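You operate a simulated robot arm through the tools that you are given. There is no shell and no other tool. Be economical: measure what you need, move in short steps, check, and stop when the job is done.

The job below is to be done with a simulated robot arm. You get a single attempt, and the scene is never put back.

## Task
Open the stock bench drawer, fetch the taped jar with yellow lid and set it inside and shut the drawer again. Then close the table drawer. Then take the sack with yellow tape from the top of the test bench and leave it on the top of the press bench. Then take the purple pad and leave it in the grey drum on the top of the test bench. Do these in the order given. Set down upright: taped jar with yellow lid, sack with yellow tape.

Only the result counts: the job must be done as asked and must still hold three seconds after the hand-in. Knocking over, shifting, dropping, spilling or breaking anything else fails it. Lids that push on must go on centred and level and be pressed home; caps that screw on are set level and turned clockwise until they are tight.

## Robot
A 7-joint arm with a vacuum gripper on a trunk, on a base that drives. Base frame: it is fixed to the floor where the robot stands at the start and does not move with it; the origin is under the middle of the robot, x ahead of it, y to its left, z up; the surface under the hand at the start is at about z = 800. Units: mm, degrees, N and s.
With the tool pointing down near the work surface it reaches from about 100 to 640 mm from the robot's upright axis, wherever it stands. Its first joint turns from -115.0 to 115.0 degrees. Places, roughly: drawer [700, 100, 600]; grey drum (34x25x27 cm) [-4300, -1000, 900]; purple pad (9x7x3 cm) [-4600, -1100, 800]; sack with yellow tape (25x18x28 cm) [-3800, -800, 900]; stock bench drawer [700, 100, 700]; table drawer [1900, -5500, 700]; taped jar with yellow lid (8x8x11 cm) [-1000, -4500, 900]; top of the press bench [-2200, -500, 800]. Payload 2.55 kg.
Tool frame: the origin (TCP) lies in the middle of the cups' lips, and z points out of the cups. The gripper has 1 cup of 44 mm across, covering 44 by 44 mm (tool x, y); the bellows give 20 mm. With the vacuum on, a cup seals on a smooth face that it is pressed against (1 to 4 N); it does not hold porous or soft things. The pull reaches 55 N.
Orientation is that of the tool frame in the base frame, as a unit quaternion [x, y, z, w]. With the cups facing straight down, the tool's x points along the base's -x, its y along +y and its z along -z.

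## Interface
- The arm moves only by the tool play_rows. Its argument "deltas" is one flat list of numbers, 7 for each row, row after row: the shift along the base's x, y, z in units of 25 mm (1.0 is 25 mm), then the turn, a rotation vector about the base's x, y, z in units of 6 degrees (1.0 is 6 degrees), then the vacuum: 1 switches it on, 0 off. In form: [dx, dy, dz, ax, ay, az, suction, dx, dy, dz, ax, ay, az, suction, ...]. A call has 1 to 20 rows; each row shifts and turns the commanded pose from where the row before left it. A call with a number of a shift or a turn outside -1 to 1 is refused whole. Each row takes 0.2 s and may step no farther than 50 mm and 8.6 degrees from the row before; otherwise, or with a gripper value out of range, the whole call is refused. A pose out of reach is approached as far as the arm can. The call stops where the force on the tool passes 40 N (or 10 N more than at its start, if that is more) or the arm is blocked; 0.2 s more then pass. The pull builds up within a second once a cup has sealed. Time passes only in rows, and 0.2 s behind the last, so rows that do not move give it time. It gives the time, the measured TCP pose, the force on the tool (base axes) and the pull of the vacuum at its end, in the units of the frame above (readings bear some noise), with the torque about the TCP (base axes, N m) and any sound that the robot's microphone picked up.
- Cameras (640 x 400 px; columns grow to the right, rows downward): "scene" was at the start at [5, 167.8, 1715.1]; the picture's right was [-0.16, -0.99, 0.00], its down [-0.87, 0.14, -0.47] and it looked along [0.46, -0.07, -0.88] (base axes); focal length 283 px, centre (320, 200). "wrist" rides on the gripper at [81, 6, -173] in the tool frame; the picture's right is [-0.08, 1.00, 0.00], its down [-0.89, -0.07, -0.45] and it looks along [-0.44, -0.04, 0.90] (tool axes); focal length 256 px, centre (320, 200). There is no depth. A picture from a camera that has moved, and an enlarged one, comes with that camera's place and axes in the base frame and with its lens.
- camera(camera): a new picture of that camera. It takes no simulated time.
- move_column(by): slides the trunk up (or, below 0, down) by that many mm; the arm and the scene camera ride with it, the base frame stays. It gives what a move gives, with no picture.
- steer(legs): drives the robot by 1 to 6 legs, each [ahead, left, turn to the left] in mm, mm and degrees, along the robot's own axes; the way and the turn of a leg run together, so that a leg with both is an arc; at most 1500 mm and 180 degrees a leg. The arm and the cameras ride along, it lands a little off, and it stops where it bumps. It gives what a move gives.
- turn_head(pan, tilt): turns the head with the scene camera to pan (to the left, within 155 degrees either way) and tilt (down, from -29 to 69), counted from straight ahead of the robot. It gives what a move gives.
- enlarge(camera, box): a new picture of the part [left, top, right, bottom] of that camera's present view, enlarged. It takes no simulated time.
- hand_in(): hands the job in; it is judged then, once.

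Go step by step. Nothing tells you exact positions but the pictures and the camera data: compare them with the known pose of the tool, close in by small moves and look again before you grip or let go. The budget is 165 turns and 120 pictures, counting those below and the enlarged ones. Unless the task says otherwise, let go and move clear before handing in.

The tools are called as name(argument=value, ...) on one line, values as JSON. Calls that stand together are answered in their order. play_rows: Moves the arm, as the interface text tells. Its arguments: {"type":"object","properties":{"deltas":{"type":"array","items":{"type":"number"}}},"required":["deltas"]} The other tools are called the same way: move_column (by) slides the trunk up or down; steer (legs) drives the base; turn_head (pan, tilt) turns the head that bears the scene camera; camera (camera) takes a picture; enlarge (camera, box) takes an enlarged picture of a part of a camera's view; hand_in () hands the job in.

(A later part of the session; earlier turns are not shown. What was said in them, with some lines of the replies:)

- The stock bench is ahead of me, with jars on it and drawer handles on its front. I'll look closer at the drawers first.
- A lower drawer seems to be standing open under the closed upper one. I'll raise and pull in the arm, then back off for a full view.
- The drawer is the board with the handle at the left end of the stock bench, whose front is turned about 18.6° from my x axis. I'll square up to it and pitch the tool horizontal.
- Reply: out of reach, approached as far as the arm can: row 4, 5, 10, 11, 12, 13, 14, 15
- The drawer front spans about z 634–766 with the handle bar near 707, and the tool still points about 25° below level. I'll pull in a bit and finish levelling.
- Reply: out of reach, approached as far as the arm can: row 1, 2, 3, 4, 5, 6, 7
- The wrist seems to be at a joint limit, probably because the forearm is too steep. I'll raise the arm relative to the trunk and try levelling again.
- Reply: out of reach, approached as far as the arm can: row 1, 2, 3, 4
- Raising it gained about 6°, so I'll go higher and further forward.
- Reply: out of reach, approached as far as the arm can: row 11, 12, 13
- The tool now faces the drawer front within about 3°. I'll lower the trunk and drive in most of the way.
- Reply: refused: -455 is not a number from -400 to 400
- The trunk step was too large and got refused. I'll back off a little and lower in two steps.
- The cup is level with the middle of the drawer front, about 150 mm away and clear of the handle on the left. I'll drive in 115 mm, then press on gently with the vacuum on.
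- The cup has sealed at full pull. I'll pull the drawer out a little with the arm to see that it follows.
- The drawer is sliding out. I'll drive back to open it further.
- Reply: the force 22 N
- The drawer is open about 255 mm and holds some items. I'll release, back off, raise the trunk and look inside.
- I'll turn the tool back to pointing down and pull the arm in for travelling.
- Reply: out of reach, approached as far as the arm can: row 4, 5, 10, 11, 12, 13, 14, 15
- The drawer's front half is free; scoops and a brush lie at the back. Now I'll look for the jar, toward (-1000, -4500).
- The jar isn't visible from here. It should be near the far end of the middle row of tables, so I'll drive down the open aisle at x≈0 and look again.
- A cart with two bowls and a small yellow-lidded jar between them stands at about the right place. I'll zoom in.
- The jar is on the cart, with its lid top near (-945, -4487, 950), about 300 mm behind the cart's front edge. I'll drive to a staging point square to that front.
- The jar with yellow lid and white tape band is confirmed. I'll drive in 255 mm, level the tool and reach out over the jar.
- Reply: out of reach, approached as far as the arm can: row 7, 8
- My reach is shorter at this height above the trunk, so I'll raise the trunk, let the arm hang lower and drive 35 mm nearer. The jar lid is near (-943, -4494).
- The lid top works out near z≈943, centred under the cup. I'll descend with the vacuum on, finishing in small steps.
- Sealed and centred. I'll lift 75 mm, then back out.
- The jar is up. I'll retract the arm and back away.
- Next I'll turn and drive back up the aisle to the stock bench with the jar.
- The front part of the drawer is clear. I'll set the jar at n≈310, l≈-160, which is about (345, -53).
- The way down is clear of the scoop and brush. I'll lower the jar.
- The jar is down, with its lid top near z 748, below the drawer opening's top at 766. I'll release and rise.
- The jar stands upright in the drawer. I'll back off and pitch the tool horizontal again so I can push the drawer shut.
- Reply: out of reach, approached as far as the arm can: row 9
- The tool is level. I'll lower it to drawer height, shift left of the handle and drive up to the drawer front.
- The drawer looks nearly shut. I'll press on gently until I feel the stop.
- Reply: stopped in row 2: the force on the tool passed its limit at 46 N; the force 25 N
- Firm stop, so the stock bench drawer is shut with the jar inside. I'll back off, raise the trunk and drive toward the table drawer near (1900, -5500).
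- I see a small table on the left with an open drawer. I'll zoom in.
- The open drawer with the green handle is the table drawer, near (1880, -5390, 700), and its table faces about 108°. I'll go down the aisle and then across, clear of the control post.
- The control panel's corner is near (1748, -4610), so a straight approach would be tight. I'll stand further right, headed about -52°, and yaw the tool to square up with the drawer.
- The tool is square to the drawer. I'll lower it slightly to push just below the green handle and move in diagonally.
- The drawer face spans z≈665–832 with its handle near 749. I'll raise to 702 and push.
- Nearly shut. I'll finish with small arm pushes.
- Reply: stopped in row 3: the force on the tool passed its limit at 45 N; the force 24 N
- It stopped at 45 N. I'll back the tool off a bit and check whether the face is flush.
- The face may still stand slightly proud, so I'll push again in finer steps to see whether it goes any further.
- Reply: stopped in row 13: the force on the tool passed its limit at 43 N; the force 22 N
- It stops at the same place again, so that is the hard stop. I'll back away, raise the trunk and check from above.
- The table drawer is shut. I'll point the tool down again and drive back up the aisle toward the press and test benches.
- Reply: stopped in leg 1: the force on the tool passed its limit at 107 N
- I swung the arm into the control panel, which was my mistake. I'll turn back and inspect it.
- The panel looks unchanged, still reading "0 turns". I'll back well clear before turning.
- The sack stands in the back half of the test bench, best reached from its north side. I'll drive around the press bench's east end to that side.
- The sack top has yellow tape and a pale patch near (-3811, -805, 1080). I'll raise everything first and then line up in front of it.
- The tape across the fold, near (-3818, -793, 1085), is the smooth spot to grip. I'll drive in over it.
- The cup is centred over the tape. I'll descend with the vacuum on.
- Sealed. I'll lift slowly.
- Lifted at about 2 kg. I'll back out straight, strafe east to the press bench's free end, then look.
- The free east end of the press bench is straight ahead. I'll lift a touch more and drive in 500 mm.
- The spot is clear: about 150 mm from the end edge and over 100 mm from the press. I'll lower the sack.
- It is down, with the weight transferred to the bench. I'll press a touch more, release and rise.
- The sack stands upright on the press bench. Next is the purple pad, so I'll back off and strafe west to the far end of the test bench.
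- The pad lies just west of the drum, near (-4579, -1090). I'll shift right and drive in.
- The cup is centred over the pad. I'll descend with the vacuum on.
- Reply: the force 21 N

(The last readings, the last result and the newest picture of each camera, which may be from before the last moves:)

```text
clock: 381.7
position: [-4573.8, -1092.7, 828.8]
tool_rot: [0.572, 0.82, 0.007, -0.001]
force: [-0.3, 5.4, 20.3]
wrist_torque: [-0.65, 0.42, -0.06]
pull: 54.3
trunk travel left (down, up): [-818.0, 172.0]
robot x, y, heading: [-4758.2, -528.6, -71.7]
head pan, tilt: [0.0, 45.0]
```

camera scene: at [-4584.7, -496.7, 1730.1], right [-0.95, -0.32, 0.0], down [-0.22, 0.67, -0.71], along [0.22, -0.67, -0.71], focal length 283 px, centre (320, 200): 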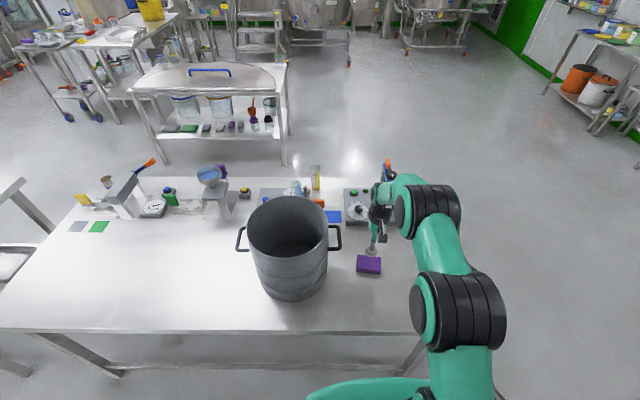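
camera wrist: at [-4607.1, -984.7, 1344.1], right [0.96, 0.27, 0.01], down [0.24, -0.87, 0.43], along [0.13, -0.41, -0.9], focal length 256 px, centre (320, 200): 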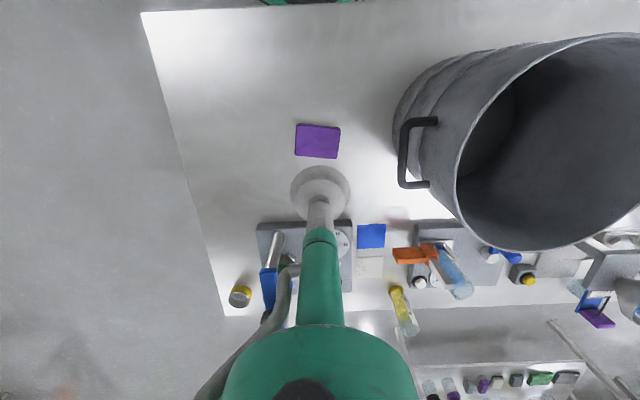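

The pad is sealed. I'll lift it clear above the drum rim.

play_rows(deltas=[0, 0, 0.5, 0, 0, 0, 1, 0, 0, 0.8, 0, 0, 0, 1, 0, 0, 1, 0, 0, 0, 1, 0, 0, 1, 0, 0, 0, 1])

move_column(by=165)

play_rows(deltas=[0, 0, 1, 0, 0, 0, 1, 0, 0, 1, 0, 0, 0, 1, 0, 0, 1, 0, 0, 0, 1, 0, 0, 1, 0, 0, 0, 1])

camera(camera="scene")

camera(camera="wrist")

```text
clock: 382.7
position: [-4575.5, -1091.3, 909.3]
tool_rot: [0.572, 0.82, 0.009, -0.004]
force: [-0.5, 0.0, 0.3]
wrist_torque: [0.0, 0.0, -0.02]
pull: 54.9
trunk travel left (down, up): [-818.0, 172.0]
robot x, y, heading: [-4760.6, -530.6, -71.7]
head pan, tilt: [0.0, 45.0]
```

```text
clock: 384.6
position: [-4574.9, -1091.6, 1073.7]
tool_rot: [0.572, 0.82, 0.009, -0.004]
force: [-0.3, 0.9, -1.0]
wrist_torque: [0.02, -0.04, -0.01]
pull: 54.7
trunk travel left (down, up): [-983.0, 7.0]
robot x, y, heading: [-4759.2, -531.7, -71.3]
head pan, tilt: [0.0, 45.0]
```

```text
clock: 385.6
position: [-4575.6, -1090.8, 1173.0]
tool_rot: [0.572, 0.82, 0.01, -0.004]
force: [-0.5, -0.6, -0.9]
wrist_torque: [0.01, -0.01, 0.02]
pull: 55.5
trunk travel left (down, up): [-983.0, 7.0]
robot x, y, heading: [-4760.9, -530.0, -71.4]
head pan, tilt: [0.0, 45.0]
```

```text
26 pictures are left
camera scene: at [-4585.1, -495.2, 1895.0], right [-0.95, -0.32, 0.0], down [-0.22, 0.67, -0.71], along [0.22, -0.67, -0.71], focal length 283 px, centre (320, 200)
```

scene: 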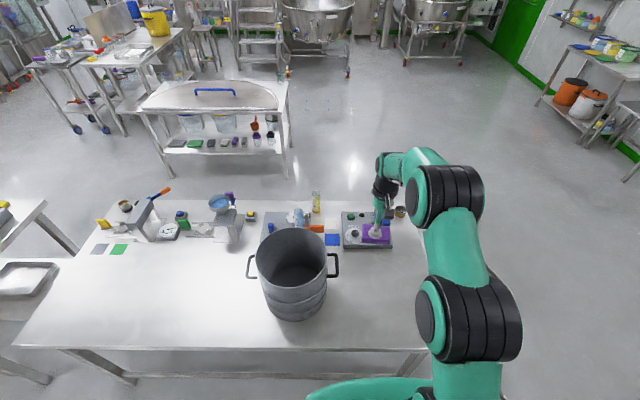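

```text
25 pictures are left
camera wrist: at [-4596.4, -1015.3, 1347.6], right [0.96, 0.27, 0.01], down [0.24, -0.87, 0.43], along [0.13, -0.41, -0.9], focal length 256 px, centre (320, 200)
```

wrist: 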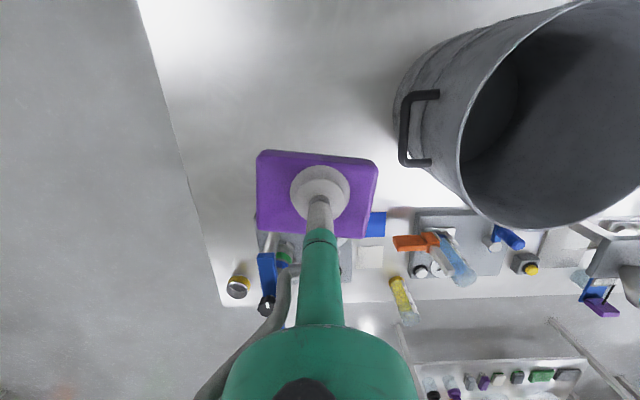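

The pad is held. The drum rim's centre is near (-4321, -985), so I'll strafe left 272 mm over it.

steer(legs=[[0, 272, 0]])

camera(camera="scene")

camera(camera="wrist")

```text
clock: 387.5
position: [-4316.9, -1005.5, 1175.4]
tool_rot: [0.572, 0.82, 0.011, -0.003]
force: [-0.6, 0.4, -0.2]
wrist_torque: [-0.05, 0.0, 0.0]
pull: 54.8
trunk travel left (down, up): [-983.0, 7.0]
robot x, y, heading: [-4502.2, -447.5, -71.7]
head pan, tilt: [0.0, 45.0]
```

```text
24 pictures are left
camera scene: at [-4327.0, -409.7, 1895.1], right [-0.95, -0.32, 0.0], down [-0.22, 0.67, -0.71], along [0.22, -0.67, -0.71], focal length 283 px, centre (320, 200)
```

scene: 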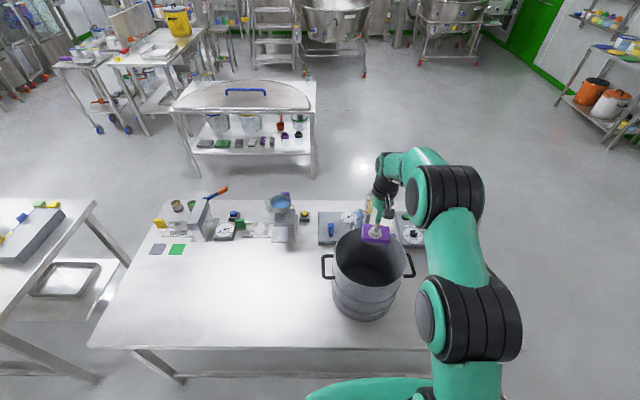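

```text
23 pictures are left
camera wrist: at [-4338.3, -929.9, 1347.5], right [0.96, 0.27, 0.01], down [0.24, -0.87, 0.43], along [0.13, -0.41, -0.9], focal length 256 px, centre (320, 200)
```

wrist: 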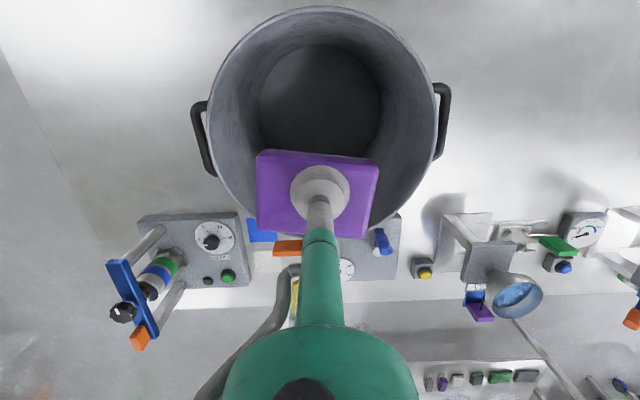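

The pad is well inside the rim. I'll lower with the trunk, then the arm, checking clearance.

move_column(by=-160)

play_rows(deltas=[0, 0, -0.8, 0, 0, 0, 1, 0, 0, -0.8, 0, 0, 0, 1, 0, 0, -0.8, 0, 0, 0, 1, 0, 0, 0, 0, 0, 0, 1])

camera(camera="wrist")

enlarge(camera="scene", box=[280, 140, 480, 330])

```text
clock: 389.4
position: [-4316.9, -1003.9, 1015.2]
tool_rot: [0.572, 0.82, 0.01, -0.004]
force: [0.3, 0.4, -0.4]
wrist_torque: [0.0, 0.02, -0.03]
pull: 54.8
trunk travel left (down, up): [-823.0, 167.0]
robot x, y, heading: [-4503.7, -449.2, -71.7]
head pan, tilt: [0.0, 45.0]
```

```text
clock: 390.4
position: [-4317.0, -1004.9, 953.5]
tool_rot: [0.572, 0.82, 0.009, -0.003]
force: [0.1, -0.4, -0.9]
wrist_torque: [-0.01, 0.0, -0.03]
pull: 55.0
trunk travel left (down, up): [-823.0, 167.0]
robot x, y, heading: [-4504.2, -444.7, -71.5]
head pan, tilt: [0.0, 45.0]
```

```text
22 pictures are left
camera wrist: at [-4338.6, -929.4, 1127.4], right [0.96, 0.27, 0.01], down [0.24, -0.87, 0.43], along [0.13, -0.41, -0.9], focal length 256 px, centre (320, 200)
```

wrist: 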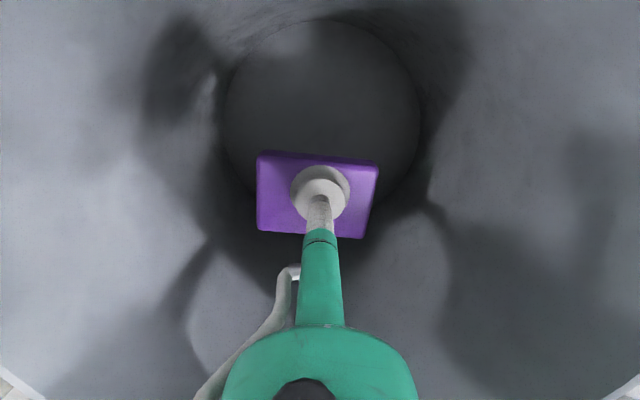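

```text
2.11 times, centred on (380, 235) of scene
camera zoom: at [-4326.8, -409.2, 1735.1], right [-0.95, -0.32, 0.0], down [-0.22, 0.67, -0.71], along [0.22, -0.67, -0.71], focal length 595 px, centre (194, 126)
```

zoom: 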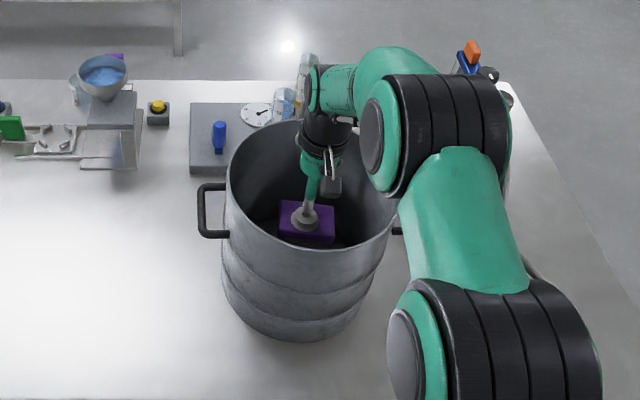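

play_rows(deltas=[0, 0, -0.6, 0, 0, 0, 1, 0, 0, -0.6, 0, 0, 0, 1, 0, 0, -0.6, 0, 0, 0, 1])

enlarge(camera="scene", box=[280, 140, 480, 330])

```text
clock: 391.1
position: [-4316.3, -1004.3, 908.9]
tool_rot: [0.573, 0.82, 0.01, -0.003]
force: [-0.9, -0.6, -1.4]
wrist_torque: [0.06, 0.04, 0.0]
pull: 54.9
trunk travel left (down, up): [-823.0, 167.0]
robot x, y, heading: [-4504.1, -441.9, -71.6]
head pan, tilt: [0.0, 45.0]
```

```text
2.11 times, centred on (380, 235) of scene
camera zoom: at [-4326.5, -410.1, 1735.1], right [-0.95, -0.32, 0.0], down [-0.22, 0.67, -0.71], along [0.22, -0.67, -0.71], focal length 595 px, centre (194, 126)
```

zoom: 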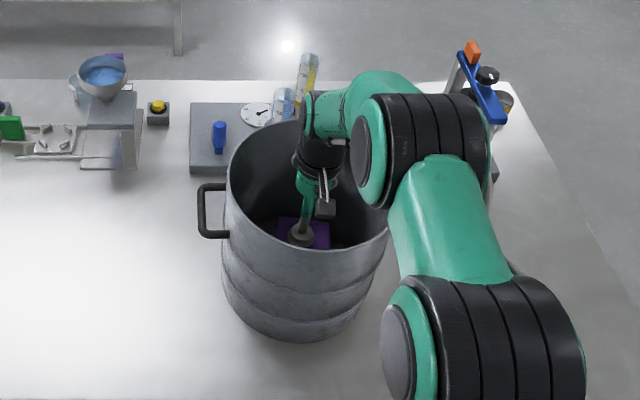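

play_rows(deltas=[0, 0, -0.4, 0, 0, 0, 1, 0, 0, -0.4, 0, 0, 0, 1, 0, 0, -0.4, 0, 0, 0, 1, 0, 0, -0.4, 0, 0, 0, 1])

enlarge(camera="scene", box=[280, 140, 480, 330])

```text
clock: 392.1
position: [-4316.7, -1005.3, 869.2]
tool_rot: [0.573, 0.82, 0.01, -0.003]
force: [0.6, 0.2, -1.5]
wrist_torque: [0.0, 0.01, 0.03]
pull: 54.7
trunk travel left (down, up): [-823.0, 167.0]
robot x, y, heading: [-4504.3, -445.4, -71.5]
head pan, tilt: [0.0, 45.0]
```

```text
2.11 times, centred on (380, 235) of scene
camera zoom: at [-4326.6, -409.8, 1735.1], right [-0.95, -0.32, 0.0], down [-0.22, 0.67, -0.71], along [0.22, -0.67, -0.71], focal length 595 px, centre (194, 126)
```

zoom: 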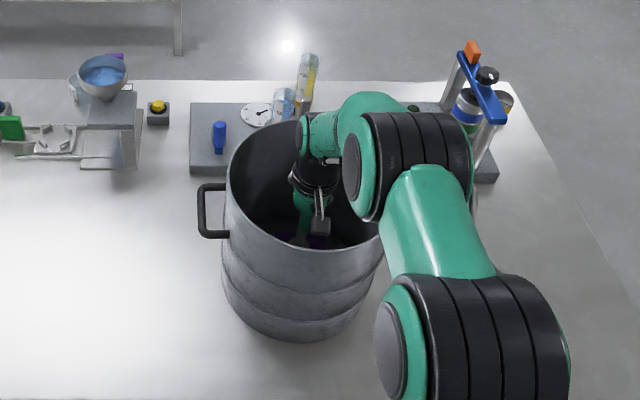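

The pad is close to the drum floor. I'll release here and rise straight up.

play_rows(deltas=[0, 0, 0, 0, 0, 0, 0, 0, 0, 0, 0, 0, 0, 0, 0, 0, 0, 0, 0, 0, 0, 0, 0, 0, 0, 0, 0, 0, 0, 0, 0, 0, 0, 0, 0, 0, 0, 0.4, 0, 0, 0, 0, 0, 0, 0.8, 0, 0, 0, 0, 0, 0, 0.8, 0, 0, 0, 0, 0, 0, 0.8, 0, 0, 0, 0, 0, 0, 0.8, 0, 0, 0, 0, 0, 0, 0.8, 0, 0, 0, 0, 0, 0, 0.8, 0, 0, 0, 0])

move_column(by=165)

camera(camera="wrist")

```text
clock: 394.8
position: [-4318.3, -1005.0, 999.1]
tool_rot: [0.573, 0.819, 0.01, -0.004]
force: [-0.4, 0.6, 0.3]
wrist_torque: [0.01, 0.0, -0.02]
pull: 0.0
trunk travel left (down, up): [-823.0, 167.0]
robot x, y, heading: [-4503.1, -444.7, -71.4]
head pan, tilt: [0.0, 45.0]
```

```text
clock: 396.6
position: [-4316.5, -1004.7, 1164.1]
tool_rot: [0.572, 0.82, 0.011, -0.004]
force: [0.1, 0.9, 0.0]
wrist_torque: [0.04, 0.04, -0.03]
pull: 0.1
trunk travel left (down, up): [-988.0, 2.0]
robot x, y, heading: [-4504.1, -446.7, -71.6]
head pan, tilt: [0.0, 45.0]
```

```text
18 pictures are left
camera wrist: at [-4338.3, -930.2, 1337.4], right [0.96, 0.27, 0.01], down [0.24, -0.87, 0.43], along [0.13, -0.41, -0.9], focal length 256 px, centre (320, 200)
```

wrist: 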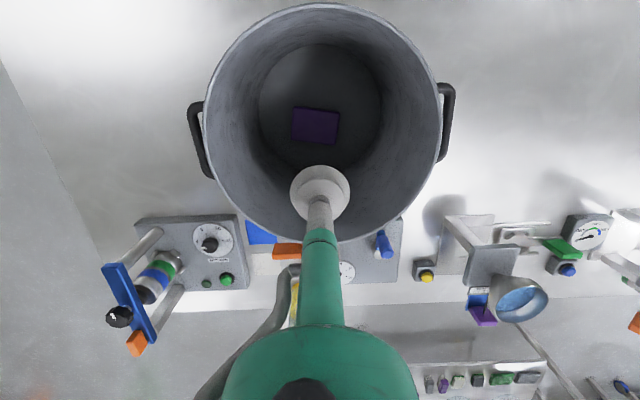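

The pad lies flat in the drum. I'll back clear of the bench and take one last look.

steer(legs=[[-400, 0, 0]])

turn_head(pan=50, tilt=25)

camera(camera="scene")

```text
clock: 399.1
position: [-4443.1, -627.9, 1163.2]
tool_rot: [0.571, 0.821, 0.01, -0.004]
force: [-0.2, -0.3, 0.0]
wrist_torque: [0.03, 0.01, 0.02]
pull: 0.0
trunk travel left (down, up): [-988.0, 2.0]
robot x, y, heading: [-4629.7, -68.5, -71.2]
head pan, tilt: [0.0, 45.0]
```

```text
clock: 400.3
position: [-4441.4, -626.7, 1164.0]
tool_rot: [0.571, 0.821, 0.009, -0.004]
force: [-0.9, 0.1, 0.0]
wrist_torque: [-0.01, 0.01, 0.02]
pull: 0.0
trunk travel left (down, up): [-988.0, 2.0]
robot x, y, heading: [-4628.5, -68.8, -71.6]
head pan, tilt: [50.0, 25.0]
```

```text
17 pictures are left
camera scene: at [-4393.4, 11.3, 1930.6], right [-0.37, -0.93, 0.0], down [-0.39, 0.15, -0.91], along [0.84, -0.33, -0.42], focal length 283 px, centre (320, 200)
```

scene: 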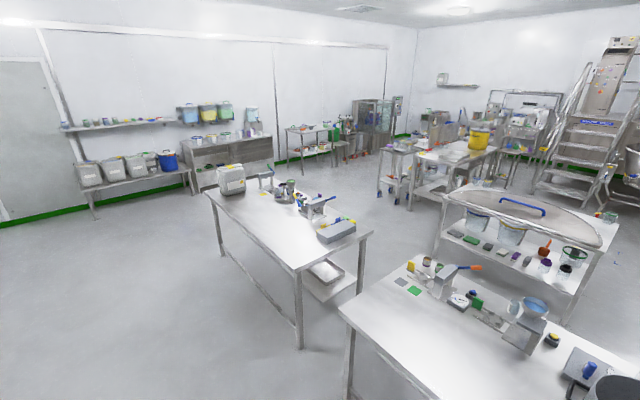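

The sack stands upright on the press bench, the pad is in the drum, and both drawers were pushed to their stops. I'm handing in.

hand_in()

```text
The job is handed in.
```

I did all four steps in the order given and handed the job in, but I bumped the control panel on the way.

- **Stock bench drawer:** the taped jar with yellow lid stands upright inside. I pushed the drawer shut until it hit a firm stop.
- **Table drawer:** I pushed it until it stopped firmly, twice at the same point. The front still looked slightly proud of the frame, which I took to be how it sits when closed.
- **Sack with yellow tape:** it stands upright at the free east end of the press bench.
- **Purple pad:** it lies flat in the grey drum. I let go of it about 30 mm above the drum floor.
- **Control panel:** while leaving the table drawer I swung the arm into it, with about 107 N at the tool. Afterwards it still read "0 turns" and nothing looked moved, but I can't rule out that the judge counts it.
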